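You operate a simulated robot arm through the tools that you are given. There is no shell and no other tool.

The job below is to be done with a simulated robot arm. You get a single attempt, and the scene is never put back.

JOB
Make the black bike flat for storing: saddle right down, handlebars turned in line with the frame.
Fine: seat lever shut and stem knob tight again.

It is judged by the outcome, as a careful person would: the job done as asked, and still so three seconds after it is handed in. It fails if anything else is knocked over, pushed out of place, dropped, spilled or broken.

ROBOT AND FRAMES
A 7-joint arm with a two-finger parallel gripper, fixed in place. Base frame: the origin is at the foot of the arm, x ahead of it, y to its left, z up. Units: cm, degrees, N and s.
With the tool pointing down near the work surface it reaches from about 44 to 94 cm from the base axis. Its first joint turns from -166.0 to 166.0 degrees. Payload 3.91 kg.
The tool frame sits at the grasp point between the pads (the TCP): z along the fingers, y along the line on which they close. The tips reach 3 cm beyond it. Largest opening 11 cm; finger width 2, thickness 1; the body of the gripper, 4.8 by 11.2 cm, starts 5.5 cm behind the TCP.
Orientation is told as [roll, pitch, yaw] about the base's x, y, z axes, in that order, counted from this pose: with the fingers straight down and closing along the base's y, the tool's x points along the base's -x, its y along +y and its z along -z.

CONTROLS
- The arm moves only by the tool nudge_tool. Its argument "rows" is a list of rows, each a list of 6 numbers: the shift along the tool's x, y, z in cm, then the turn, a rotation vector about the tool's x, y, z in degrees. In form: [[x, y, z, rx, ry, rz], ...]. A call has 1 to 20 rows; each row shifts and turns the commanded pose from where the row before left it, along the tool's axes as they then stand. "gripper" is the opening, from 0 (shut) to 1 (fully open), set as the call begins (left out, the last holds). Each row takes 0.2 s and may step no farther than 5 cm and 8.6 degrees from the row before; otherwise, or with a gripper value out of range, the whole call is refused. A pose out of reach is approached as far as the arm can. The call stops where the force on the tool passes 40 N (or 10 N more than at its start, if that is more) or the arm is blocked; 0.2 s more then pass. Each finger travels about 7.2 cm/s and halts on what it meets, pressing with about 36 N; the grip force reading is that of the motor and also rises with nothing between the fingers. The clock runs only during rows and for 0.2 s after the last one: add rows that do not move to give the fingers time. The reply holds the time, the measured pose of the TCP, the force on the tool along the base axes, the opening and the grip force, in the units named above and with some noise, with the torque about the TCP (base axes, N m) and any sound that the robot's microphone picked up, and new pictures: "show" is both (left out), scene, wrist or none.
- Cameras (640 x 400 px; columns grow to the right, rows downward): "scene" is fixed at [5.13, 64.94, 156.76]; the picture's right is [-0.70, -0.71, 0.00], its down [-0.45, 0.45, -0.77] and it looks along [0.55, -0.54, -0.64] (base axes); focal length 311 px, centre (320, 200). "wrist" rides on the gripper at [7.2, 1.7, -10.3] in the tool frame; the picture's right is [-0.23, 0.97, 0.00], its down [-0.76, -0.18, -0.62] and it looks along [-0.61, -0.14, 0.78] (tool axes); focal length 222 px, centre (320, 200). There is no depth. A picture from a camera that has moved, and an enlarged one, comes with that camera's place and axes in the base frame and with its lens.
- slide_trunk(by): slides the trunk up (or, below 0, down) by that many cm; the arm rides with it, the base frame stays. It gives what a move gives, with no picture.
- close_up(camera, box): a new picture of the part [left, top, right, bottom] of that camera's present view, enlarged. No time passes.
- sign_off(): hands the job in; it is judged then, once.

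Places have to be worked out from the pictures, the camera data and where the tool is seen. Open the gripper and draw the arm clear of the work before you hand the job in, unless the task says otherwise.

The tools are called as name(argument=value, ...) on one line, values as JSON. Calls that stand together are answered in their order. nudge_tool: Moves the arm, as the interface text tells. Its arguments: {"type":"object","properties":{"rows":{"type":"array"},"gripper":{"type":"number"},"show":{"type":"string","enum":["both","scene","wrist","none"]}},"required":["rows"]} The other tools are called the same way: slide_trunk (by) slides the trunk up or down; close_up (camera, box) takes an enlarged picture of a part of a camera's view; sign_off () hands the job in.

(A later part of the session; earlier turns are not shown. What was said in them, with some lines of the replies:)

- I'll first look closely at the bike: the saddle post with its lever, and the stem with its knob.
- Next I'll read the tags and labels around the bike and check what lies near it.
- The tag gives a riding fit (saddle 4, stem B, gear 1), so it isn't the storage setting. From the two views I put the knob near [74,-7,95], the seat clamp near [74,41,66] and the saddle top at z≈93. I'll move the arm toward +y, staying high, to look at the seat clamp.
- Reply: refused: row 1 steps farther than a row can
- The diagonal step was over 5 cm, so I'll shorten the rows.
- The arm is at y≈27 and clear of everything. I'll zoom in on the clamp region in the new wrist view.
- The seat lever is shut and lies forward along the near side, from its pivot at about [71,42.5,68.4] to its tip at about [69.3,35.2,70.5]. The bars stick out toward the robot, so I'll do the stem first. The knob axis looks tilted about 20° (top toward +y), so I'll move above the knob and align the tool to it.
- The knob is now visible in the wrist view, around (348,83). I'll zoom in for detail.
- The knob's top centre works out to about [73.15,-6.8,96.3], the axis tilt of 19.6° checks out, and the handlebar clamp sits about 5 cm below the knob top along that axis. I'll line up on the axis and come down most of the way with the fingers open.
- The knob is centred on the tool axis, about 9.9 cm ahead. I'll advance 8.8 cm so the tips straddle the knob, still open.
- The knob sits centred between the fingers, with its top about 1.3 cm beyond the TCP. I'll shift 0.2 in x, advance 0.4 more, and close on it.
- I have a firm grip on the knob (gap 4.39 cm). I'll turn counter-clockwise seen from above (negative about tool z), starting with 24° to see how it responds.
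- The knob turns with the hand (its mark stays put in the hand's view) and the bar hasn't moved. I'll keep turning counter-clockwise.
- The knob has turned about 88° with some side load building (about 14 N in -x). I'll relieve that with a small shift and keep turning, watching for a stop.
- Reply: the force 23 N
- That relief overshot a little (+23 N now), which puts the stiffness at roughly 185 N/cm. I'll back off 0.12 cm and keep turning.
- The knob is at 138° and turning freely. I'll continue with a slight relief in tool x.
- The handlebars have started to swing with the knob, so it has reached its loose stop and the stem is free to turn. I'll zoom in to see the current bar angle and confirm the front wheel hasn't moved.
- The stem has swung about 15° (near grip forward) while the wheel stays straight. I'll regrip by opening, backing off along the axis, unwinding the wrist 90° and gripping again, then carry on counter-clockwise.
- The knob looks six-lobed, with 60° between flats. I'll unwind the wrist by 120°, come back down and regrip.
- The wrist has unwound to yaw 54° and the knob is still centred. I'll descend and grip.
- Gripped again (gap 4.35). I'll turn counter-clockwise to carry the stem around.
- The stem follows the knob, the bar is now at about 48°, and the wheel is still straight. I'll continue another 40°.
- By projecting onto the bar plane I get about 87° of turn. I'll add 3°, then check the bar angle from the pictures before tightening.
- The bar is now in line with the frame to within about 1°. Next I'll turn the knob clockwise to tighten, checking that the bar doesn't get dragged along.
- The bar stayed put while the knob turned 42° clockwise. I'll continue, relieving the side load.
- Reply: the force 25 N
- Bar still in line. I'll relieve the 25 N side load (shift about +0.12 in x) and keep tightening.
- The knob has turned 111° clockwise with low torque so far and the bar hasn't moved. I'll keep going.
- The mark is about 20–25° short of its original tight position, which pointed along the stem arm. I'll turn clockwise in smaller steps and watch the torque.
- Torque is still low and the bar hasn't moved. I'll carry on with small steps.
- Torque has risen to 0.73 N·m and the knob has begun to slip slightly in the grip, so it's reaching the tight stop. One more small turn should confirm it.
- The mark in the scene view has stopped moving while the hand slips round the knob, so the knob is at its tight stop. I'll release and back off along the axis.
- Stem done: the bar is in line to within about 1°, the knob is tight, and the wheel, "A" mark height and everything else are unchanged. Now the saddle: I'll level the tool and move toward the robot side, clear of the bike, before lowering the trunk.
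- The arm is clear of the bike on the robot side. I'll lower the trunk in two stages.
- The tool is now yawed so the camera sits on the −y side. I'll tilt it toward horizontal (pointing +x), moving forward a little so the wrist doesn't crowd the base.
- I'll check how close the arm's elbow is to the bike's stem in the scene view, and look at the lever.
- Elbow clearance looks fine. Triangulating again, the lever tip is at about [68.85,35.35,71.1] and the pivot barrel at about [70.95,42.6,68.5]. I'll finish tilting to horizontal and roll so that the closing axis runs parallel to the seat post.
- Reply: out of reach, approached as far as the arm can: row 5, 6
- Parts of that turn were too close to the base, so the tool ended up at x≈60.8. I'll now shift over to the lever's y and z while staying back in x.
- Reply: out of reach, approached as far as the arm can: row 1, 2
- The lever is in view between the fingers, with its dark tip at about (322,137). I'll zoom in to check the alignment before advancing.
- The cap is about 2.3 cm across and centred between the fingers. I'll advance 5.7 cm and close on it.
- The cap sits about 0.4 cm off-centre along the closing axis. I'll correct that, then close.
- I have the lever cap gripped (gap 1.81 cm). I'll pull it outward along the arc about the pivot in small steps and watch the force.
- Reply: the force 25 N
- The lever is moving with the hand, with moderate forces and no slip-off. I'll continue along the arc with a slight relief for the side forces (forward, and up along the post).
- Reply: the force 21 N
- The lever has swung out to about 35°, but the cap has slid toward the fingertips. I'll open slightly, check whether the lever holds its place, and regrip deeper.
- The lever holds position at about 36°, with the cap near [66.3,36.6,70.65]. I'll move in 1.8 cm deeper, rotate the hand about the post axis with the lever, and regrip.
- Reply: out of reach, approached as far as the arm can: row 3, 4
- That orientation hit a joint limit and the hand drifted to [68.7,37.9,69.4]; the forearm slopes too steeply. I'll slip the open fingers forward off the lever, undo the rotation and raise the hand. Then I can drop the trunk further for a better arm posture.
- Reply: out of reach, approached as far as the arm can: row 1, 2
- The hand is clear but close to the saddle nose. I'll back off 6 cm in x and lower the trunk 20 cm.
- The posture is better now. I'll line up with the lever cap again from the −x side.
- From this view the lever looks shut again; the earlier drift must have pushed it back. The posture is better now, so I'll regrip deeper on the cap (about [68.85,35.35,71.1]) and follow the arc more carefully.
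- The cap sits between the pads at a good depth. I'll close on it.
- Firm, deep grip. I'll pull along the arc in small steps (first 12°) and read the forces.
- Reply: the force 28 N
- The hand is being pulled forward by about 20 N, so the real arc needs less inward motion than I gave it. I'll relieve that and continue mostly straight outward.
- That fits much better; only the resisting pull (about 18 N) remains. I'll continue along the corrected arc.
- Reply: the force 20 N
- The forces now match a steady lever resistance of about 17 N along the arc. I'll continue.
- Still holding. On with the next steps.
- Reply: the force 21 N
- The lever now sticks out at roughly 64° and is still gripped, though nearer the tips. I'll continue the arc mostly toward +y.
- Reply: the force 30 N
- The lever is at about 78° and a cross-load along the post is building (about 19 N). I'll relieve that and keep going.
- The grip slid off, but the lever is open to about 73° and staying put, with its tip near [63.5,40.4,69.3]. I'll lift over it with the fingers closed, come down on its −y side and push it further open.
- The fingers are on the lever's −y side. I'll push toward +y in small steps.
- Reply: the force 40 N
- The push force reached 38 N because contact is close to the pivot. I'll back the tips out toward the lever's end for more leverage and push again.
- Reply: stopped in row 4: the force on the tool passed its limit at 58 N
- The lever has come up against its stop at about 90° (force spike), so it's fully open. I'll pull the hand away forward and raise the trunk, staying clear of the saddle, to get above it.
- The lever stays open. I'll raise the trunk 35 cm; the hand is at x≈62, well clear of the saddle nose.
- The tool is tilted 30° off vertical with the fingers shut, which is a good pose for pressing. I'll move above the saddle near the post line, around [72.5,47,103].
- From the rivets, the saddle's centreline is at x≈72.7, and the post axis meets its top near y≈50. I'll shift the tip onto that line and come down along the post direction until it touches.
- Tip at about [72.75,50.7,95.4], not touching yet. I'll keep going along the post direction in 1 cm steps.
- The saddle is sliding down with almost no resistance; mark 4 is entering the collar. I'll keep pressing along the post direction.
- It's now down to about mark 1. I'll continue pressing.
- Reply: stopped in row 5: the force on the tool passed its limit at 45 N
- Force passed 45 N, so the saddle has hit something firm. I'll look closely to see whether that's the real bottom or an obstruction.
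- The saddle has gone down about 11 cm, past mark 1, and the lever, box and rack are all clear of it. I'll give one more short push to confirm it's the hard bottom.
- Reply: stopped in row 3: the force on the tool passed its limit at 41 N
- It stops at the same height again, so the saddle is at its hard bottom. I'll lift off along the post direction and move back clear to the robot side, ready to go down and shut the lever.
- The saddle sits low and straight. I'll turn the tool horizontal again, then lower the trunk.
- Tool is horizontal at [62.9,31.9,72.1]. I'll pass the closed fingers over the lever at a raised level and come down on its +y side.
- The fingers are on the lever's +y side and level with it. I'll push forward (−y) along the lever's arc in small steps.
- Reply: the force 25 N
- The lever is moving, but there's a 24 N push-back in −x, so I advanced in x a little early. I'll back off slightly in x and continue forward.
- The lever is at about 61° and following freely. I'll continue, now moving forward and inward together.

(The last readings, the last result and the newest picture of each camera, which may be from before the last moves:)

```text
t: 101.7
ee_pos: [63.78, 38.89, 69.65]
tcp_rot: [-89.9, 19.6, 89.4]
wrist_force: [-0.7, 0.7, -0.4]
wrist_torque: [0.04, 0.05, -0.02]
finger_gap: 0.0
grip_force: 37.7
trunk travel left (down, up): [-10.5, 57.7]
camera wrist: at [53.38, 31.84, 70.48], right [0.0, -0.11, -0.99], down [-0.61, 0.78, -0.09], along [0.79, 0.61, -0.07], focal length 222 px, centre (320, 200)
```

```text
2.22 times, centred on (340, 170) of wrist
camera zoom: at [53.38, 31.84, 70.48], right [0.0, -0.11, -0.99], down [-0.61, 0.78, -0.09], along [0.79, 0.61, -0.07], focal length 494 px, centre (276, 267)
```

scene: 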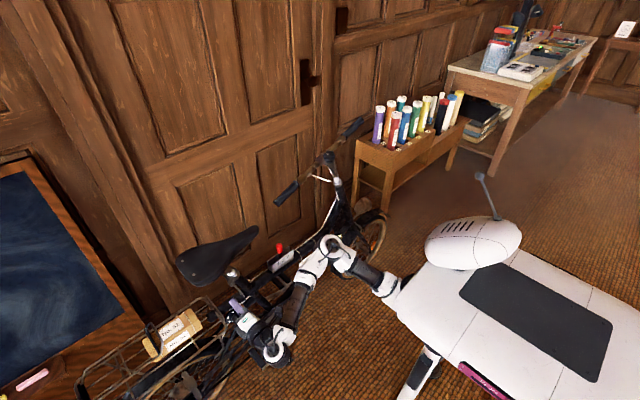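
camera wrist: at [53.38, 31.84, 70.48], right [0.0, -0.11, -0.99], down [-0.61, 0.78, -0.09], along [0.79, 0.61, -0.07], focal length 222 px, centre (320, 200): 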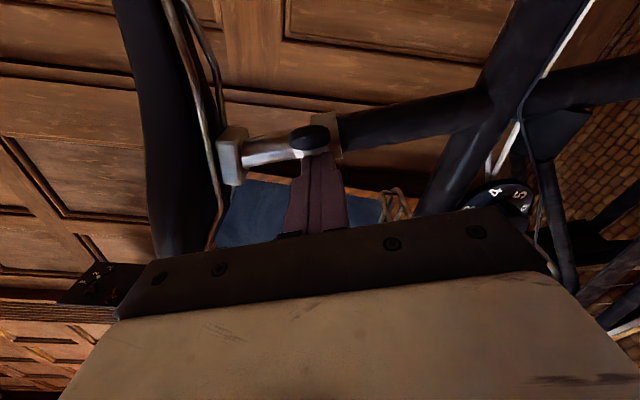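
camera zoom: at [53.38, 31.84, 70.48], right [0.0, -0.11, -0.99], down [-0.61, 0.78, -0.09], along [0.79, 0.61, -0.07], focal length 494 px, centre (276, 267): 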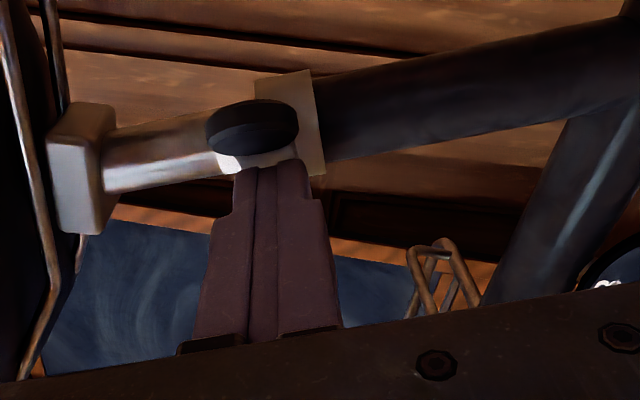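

The lever is at about 41° and closing smoothly. I'll keep pushing, increasingly inward (+x).

nudge_tool(rows=[[0.7, 0, 0.3, 0, 0, 0], [0.6, 0, 0.5, 0, 0, 0], [0.3, 0, 0.7, 0, 0, 0], [0, 0, 0, 0, 0, 0]], gripper=0, show="wrist")

close_up(camera="scene", box=[200, 240, 300, 310])

close_up(camera="wrist", box=[200, 80, 480, 260])

```text
t: 102.7
ee_pos: [65.38, 37.41, 70.22]
tcp_rot: [-90.0, 19.5, 89.3]
wrist_force: [0.5, 0.2, -0.1]
wrist_torque: [-0.03, 0.0, 0.04]
finger_gap: 0.02
grip_force: 38.1
trunk travel left (down, up): [-10.5, 57.7]
camera wrist: at [54.96, 30.27, 71.17], right [0.0, -0.11, -0.99], down [-0.61, 0.78, -0.09], along [0.79, 0.61, -0.07], focal length 222 px, centre (320, 200)
```

wrist: 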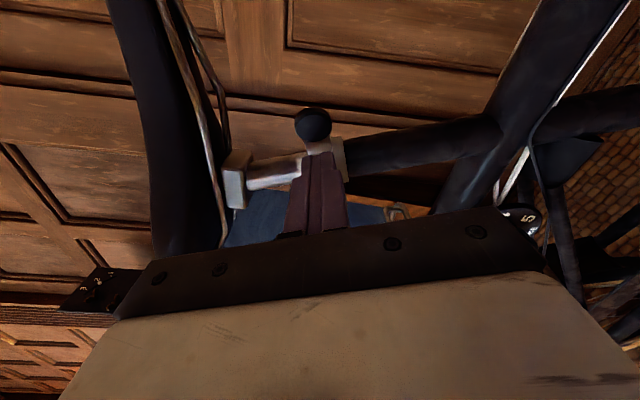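

```text
5.71 times, centred on (250, 275) of scene
camera zoom: at [5.13, 64.94, 156.76], right [-0.7, -0.71, 0.0], down [-0.45, 0.45, -0.77], along [0.55, -0.54, -0.64], focal length 1779 px, centre (720, -229)
```

zoom: 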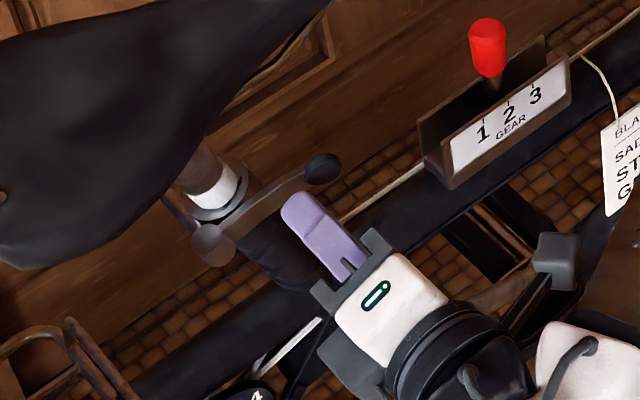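

```text
2.22 times, centred on (340, 170) of wrist
camera zoom: at [54.96, 30.27, 71.17], right [0.0, -0.11, -0.99], down [-0.61, 0.78, -0.09], along [0.79, 0.61, -0.07], focal length 494 px, centre (276, 267)
```

zoom: 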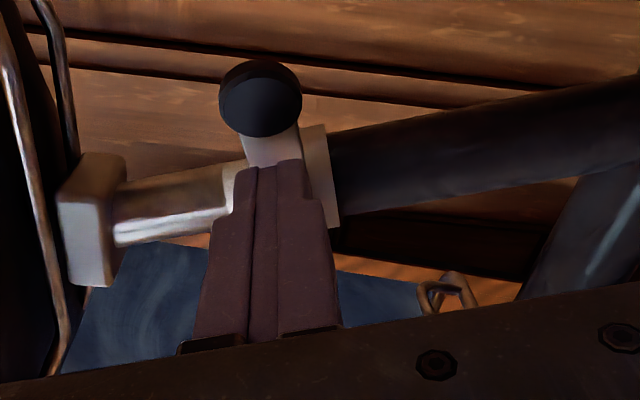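

The cap is now at essentially its original shut position. I'll push firmly inward (+x) against the lever to make sure it's fully home.

nudge_tool(rows=[[0.3, 0, 0.3, 0, 0, 0], [0.3, 0, 0.3, 0, 0, 0], [0.2, 0, 0.3, 0, 0, 0], [0, 0, 0.3, 0, 0, 0], [0, 0, 0.2, 0, 0, 0], [0, 0, 0, 0, 0, 0]], gripper=0, show="wrist")

close_up(camera="scene", box=[200, 240, 300, 310])

close_up(camera="wrist", box=[200, 80, 480, 260])

```text
t: 103.8
ee_pos: [66.03, 36.97, 70.65]
tcp_rot: [-90.0, 19.6, 90.0]
wrist_force: [-9.2, 0.7, -1.3]
wrist_torque: [0.09, -0.01, -0.05]
finger_gap: 0.0
grip_force: 37.5
trunk travel left (down, up): [-10.5, 57.7]
stopped in row 5: the force on the tool passed its limit at 42 N (the readings are from after the stop); the commanded pose is now the measured one
camera wrist: at [55.64, 29.65, 71.5], right [0.0, -0.11, -0.99], down [-0.62, 0.78, -0.09], along [0.78, 0.62, -0.07], focal length 222 px, centre (320, 200)
```

wrist: 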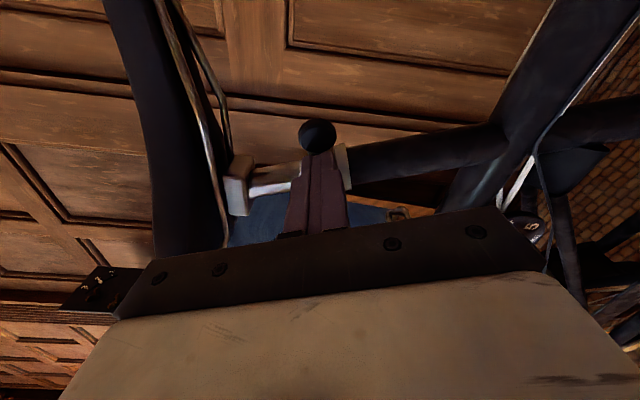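

```text
5.71 times, centred on (250, 275) of scene
camera zoom: at [5.13, 64.94, 156.76], right [-0.7, -0.71, 0.0], down [-0.45, 0.45, -0.77], along [0.55, -0.54, -0.64], focal length 1779 px, centre (720, -229)
```

zoom: 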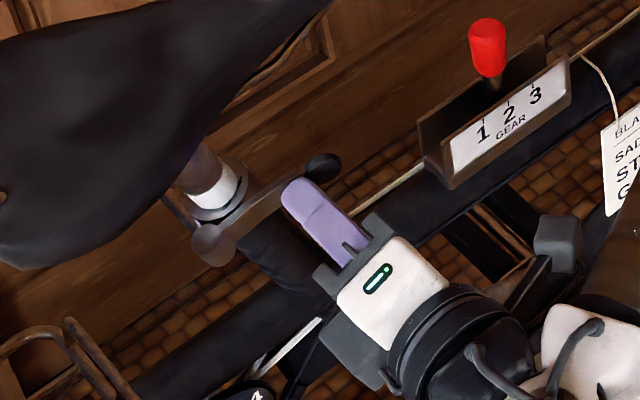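

```text
2.22 times, centred on (340, 170) of wrist
camera zoom: at [55.64, 29.65, 71.5], right [0.0, -0.11, -0.99], down [-0.62, 0.78, -0.09], along [0.78, 0.62, -0.07], focal length 494 px, centre (276, 267)
```

zoom: 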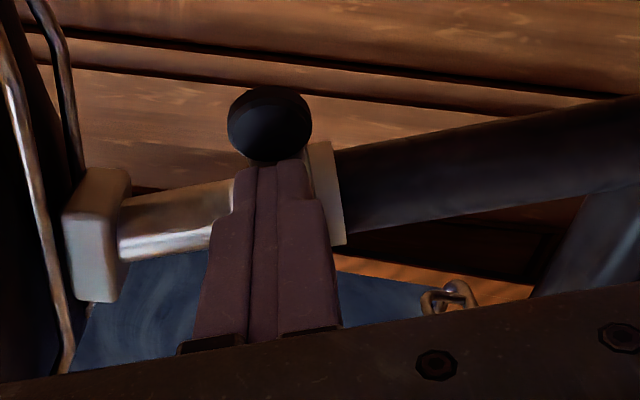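

The lever hit its closed stop at 42 N and sits exactly where it did originally. I'll back away in −x, then forward and up, clear of the bike.

nudge_tool(rows=[[0, 0, -1.5, 0, 0, 0], [0, 0, -2, 0, 0, 0], [4, 0, 0, 0, 0, 0], [4, 0, 0, 0, 0, 0], [0, 0, 0, 0, 0, 0]], gripper=0, show="both")

close_up(camera="scene", box=[190, 235, 290, 305])

close_up(camera="scene", box=[300, 140, 360, 180])

```text
t: 105.0
ee_pos: [62.67, 29.16, 73.15]
tcp_rot: [-89.9, 19.6, 89.9]
wrist_force: [0.1, 0.2, 0.9]
wrist_torque: [0.05, -0.01, -0.05]
finger_gap: 0.0
grip_force: 37.9
trunk travel left (down, up): [-10.5, 57.7]
camera wrist: at [52.35, 21.97, 74.03], right [0.0, -0.11, -0.99], down [-0.62, 0.78, -0.09], along [0.78, 0.62, -0.07], focal length 222 px, centre (320, 200)
```

scene: 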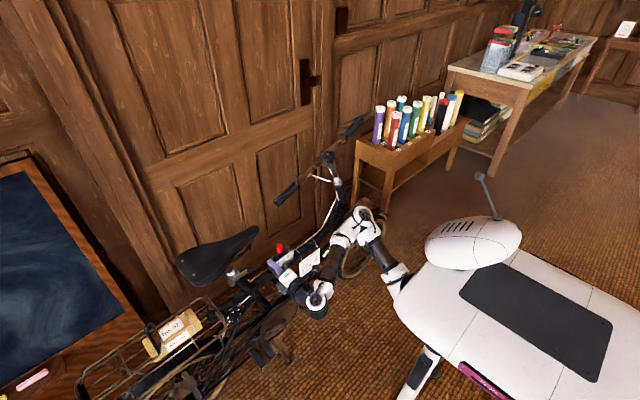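
wrist: 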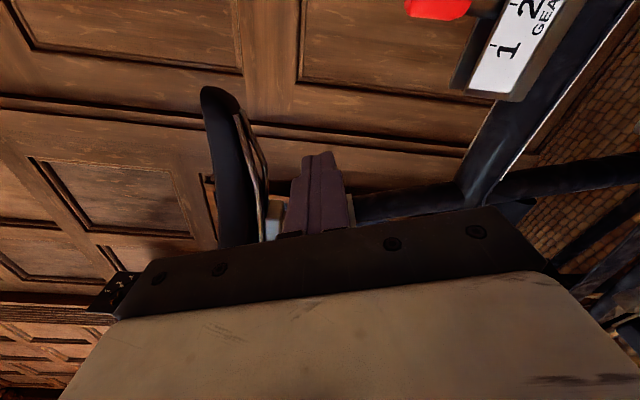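

```text
5.71 times, centred on (240, 270) of scene
camera zoom: at [5.13, 64.94, 156.76], right [-0.7, -0.71, 0.0], down [-0.45, 0.45, -0.77], along [0.55, -0.54, -0.64], focal length 1779 px, centre (777, -200)
```

zoom: 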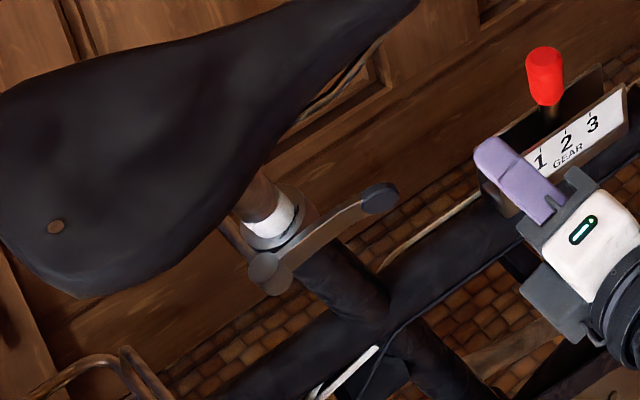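

```text
10.00 times, centred on (330, 160) of scene
camera zoom: at [5.13, 64.94, 156.76], right [-0.7, -0.71, 0.0], down [-0.45, 0.45, -0.77], along [0.55, -0.54, -0.64], focal length 3112 px, centre (220, 600)
```

zoom: 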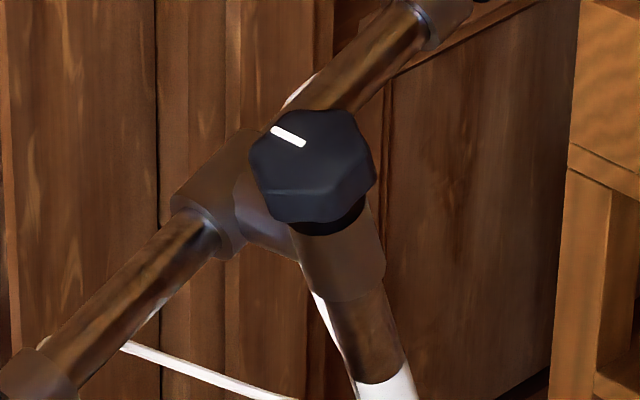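

The lever is shut in its original place, the saddle is down, and the knob's mark lines up with the stem arm exactly as when it was first tight. I'll raise the trunk and take the arm clear.

slide_trunk(by=35)

nudge_tool(rows=[[0, 0, 0, 0, 0, 6.5], [0, 0, 0, 0, 0, 6.5], [0, 0, 0, 0, 0, 6.6], [0, 0, 0, -7.5, 0, 0], [0, 0, 0, -7.5, 0, 0], [0, 0, 0, -7.5, 0, 0], [0, 0, 0, -7.5, 0, 0], [0, 0, 0, -7.5, 0, 0], [0, 0, 0, -7.5, 0, 0], [0, 0, 0, -7.5, 0, 0], [0, 0, 0, -7.5, 0, 0], [0, 0, 0, -7.5, 0, 0], [0, 0, 0, -7.5, 0, 0], [0, 0, 0, -7.5, 0, 0], [0, 0, 0, -7.5, 0, 0]], gripper=0, show="both")

```text
t: 108.4
ee_pos: [62.68, 29.3, 108.17]
tcp_rot: [-89.9, 19.7, 89.9]
wrist_force: [0.4, 0.3, -0.1]
wrist_torque: [0.03, -0.01, 0.0]
finger_gap: 0.0
grip_force: 37.5
trunk travel left (down, up): [-45.5, 22.7]
```

```text
t: 111.6
ee_pos: [62.67, 29.18, 108.26]
tcp_rot: [0.2, 0.0, 89.8]
wrist_force: [0.2, 0.1, 0.2]
wrist_torque: [0.0, 0.01, 0.0]
finger_gap: 0.02
grip_force: 37.4
trunk travel left (down, up): [-45.5, 22.7]
camera wrist: at [60.98, 22.12, 118.52], right [-0.97, 0.23, 0.0], down [0.18, 0.76, 0.62], along [0.14, 0.61, -0.78], focal length 222 px, centre (320, 200)
```

scene: 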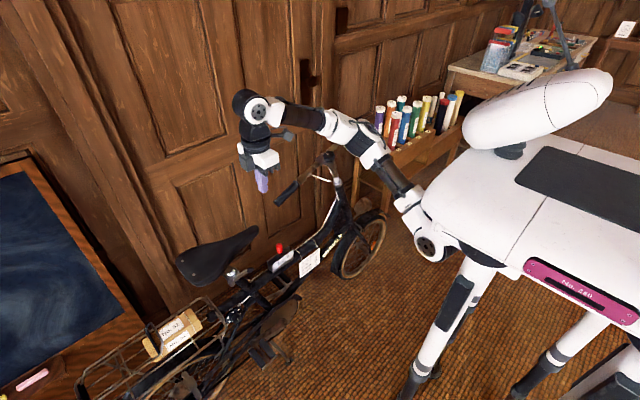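
wrist: 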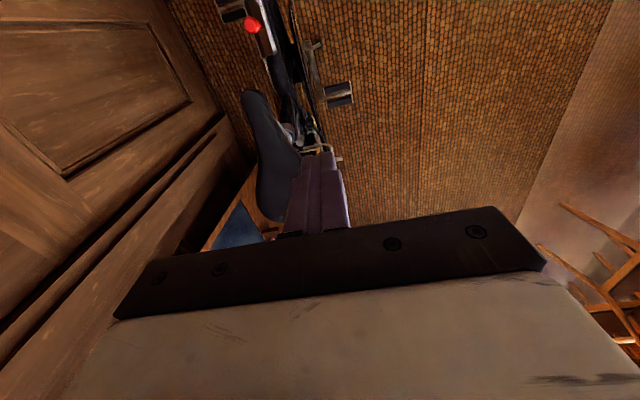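

All clear. I'll turn the wrist back, raise the trunk the rest of the way and take one more look at bar alignment from above, with the gripper open.

slide_trunk(by=15)

nudge_tool(rows=[[0, 0, 0, 0, 0, 7.5], [0, 0, 0, 0, 0, 7.5], [0, 0, 0, 0, 0, 7.5], [0, 0, 0, 0, 0, 7.5], [0, 0, 0, 0, 0, 7.5], [0, 0, 0, 0, 0, 7.5], [0, 0, 0, 0, 0, 7.5], [0, 0, 0, 0, 0, 7.5], [0, 0, 0, 0, 0, 7.5], [0, 0, 0, 0, 0, 7.5], [0, 0, 0, 0, 0, 7.5], [0, 0, 0, 0, 0, 7.5], [2, -4, 0, 0, 0, 0], [2, -4, 0, 0, 0, 0], [2, -4, 0, 0, 0, 0], [2, -4, 0, 0, 0, 0], [2, -4, 0, 0, 0, 0], [0, 0, 0, 0, 0, 0]], gripper=1, show="both")

close_up(camera="wrist", box=[100, 0, 640, 260])

close_up(camera="scene", box=[60, 100, 420, 400])

```text
t: 113.3
ee_pos: [62.65, 29.29, 123.17]
tcp_rot: [0.1, -0.1, 89.8]
wrist_force: [0.2, 0.3, 0.2]
wrist_torque: [0.02, 0.0, 0.01]
finger_gap: 0.0
grip_force: 37.5
trunk travel left (down, up): [-60.5, 7.7]
```

```text
t: 117.1
ee_pos: [52.86, 9.13, 123.37]
tcp_rot: [0.0, 0.1, -0.1]
wrist_force: [0.7, 0.3, 0.1]
wrist_torque: [-0.01, -0.01, -0.02]
finger_gap: 10.98
grip_force: 0.2
trunk travel left (down, up): [-60.5, 7.7]
camera wrist: at [45.61, 10.98, 133.75], right [0.23, 0.97, 0.0], down [0.76, -0.18, 0.62], along [0.61, -0.14, -0.78], focal length 222 px, centre (320, 200)
```

scene: 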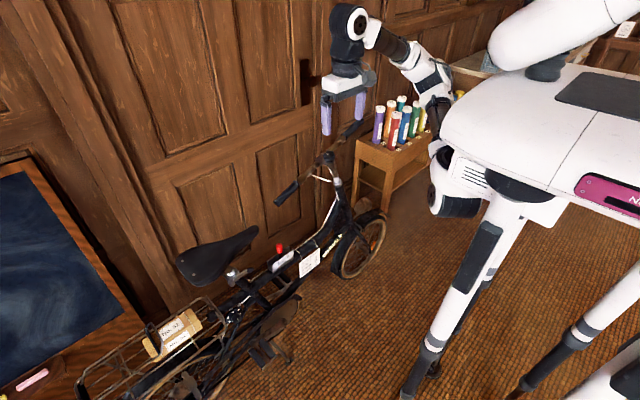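
wrist: 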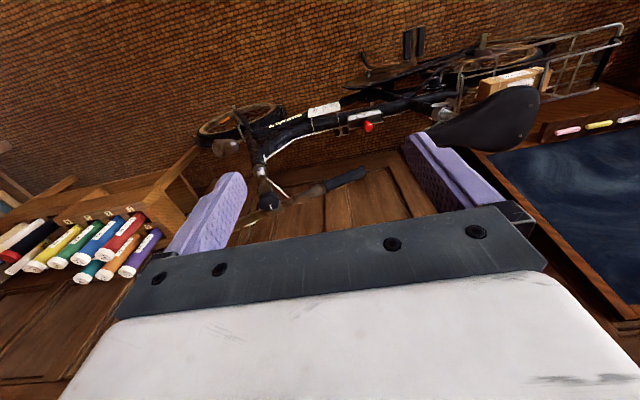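

```text
1.19 times, centred on (370, 130) of wrist
camera zoom: at [45.61, 10.98, 133.75], right [0.23, 0.97, 0.0], down [0.76, -0.18, 0.62], along [0.61, -0.14, -0.78], focal length 263 px, centre (261, 283)
```

zoom: 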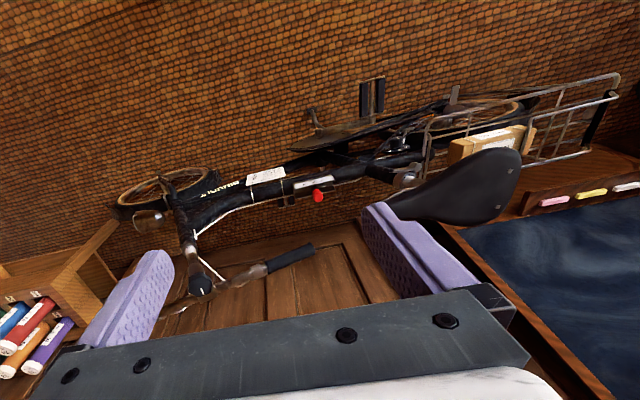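

```text
1.33 times, centred on (240, 250) of scene
camera zoom: at [5.13, 64.94, 156.76], right [-0.7, -0.71, 0.0], down [-0.45, 0.45, -0.77], along [0.55, -0.54, -0.64], focal length 415 px, centre (427, 133)
```

zoom: 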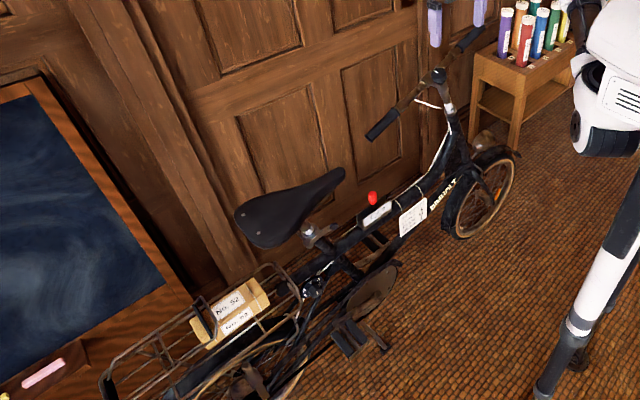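

Checks from above and from the scene view all agree:
- **Bars:** in line with the frame to within about 1°, with the wheel straight.
- **Stem knob:** back at its tight stop.
- **Saddle:** at its hard bottom.
- **Seat lever:** shut in its original position.
- **Everything else:** the gear lever, box, rolls and chalk haven't moved.

The gripper is open and the arm is clear, so I'm handing the job in.

sign_off()

```text
The job is handed in.
```

The black bike is flat for storing, and I've handed the job in.

- **Handlebars:** they are in line with the frame to within about 1°, turned so the grip nearest the robot now points forward. The front wheel is still straight and the stem height is unchanged (still on mark A).
- **Stem knob:** tight again. It reached its stop, and its white mark lines up with the stem arm as it did at the start.
- **Saddle:** right down, about 11 cm lower and below mark 1. It stopped at the same height when I pressed it a second time.
- **Seat lever:** shut, back in its original position. It took two tries to open because my first grip slipped off.

Nothing else was knocked or moved. The gripper is open and the arm is clear of the bike. I left the gear alone: the tag's "saddle 4, stem B, gear 1" is the riding fit, not the storage setting.
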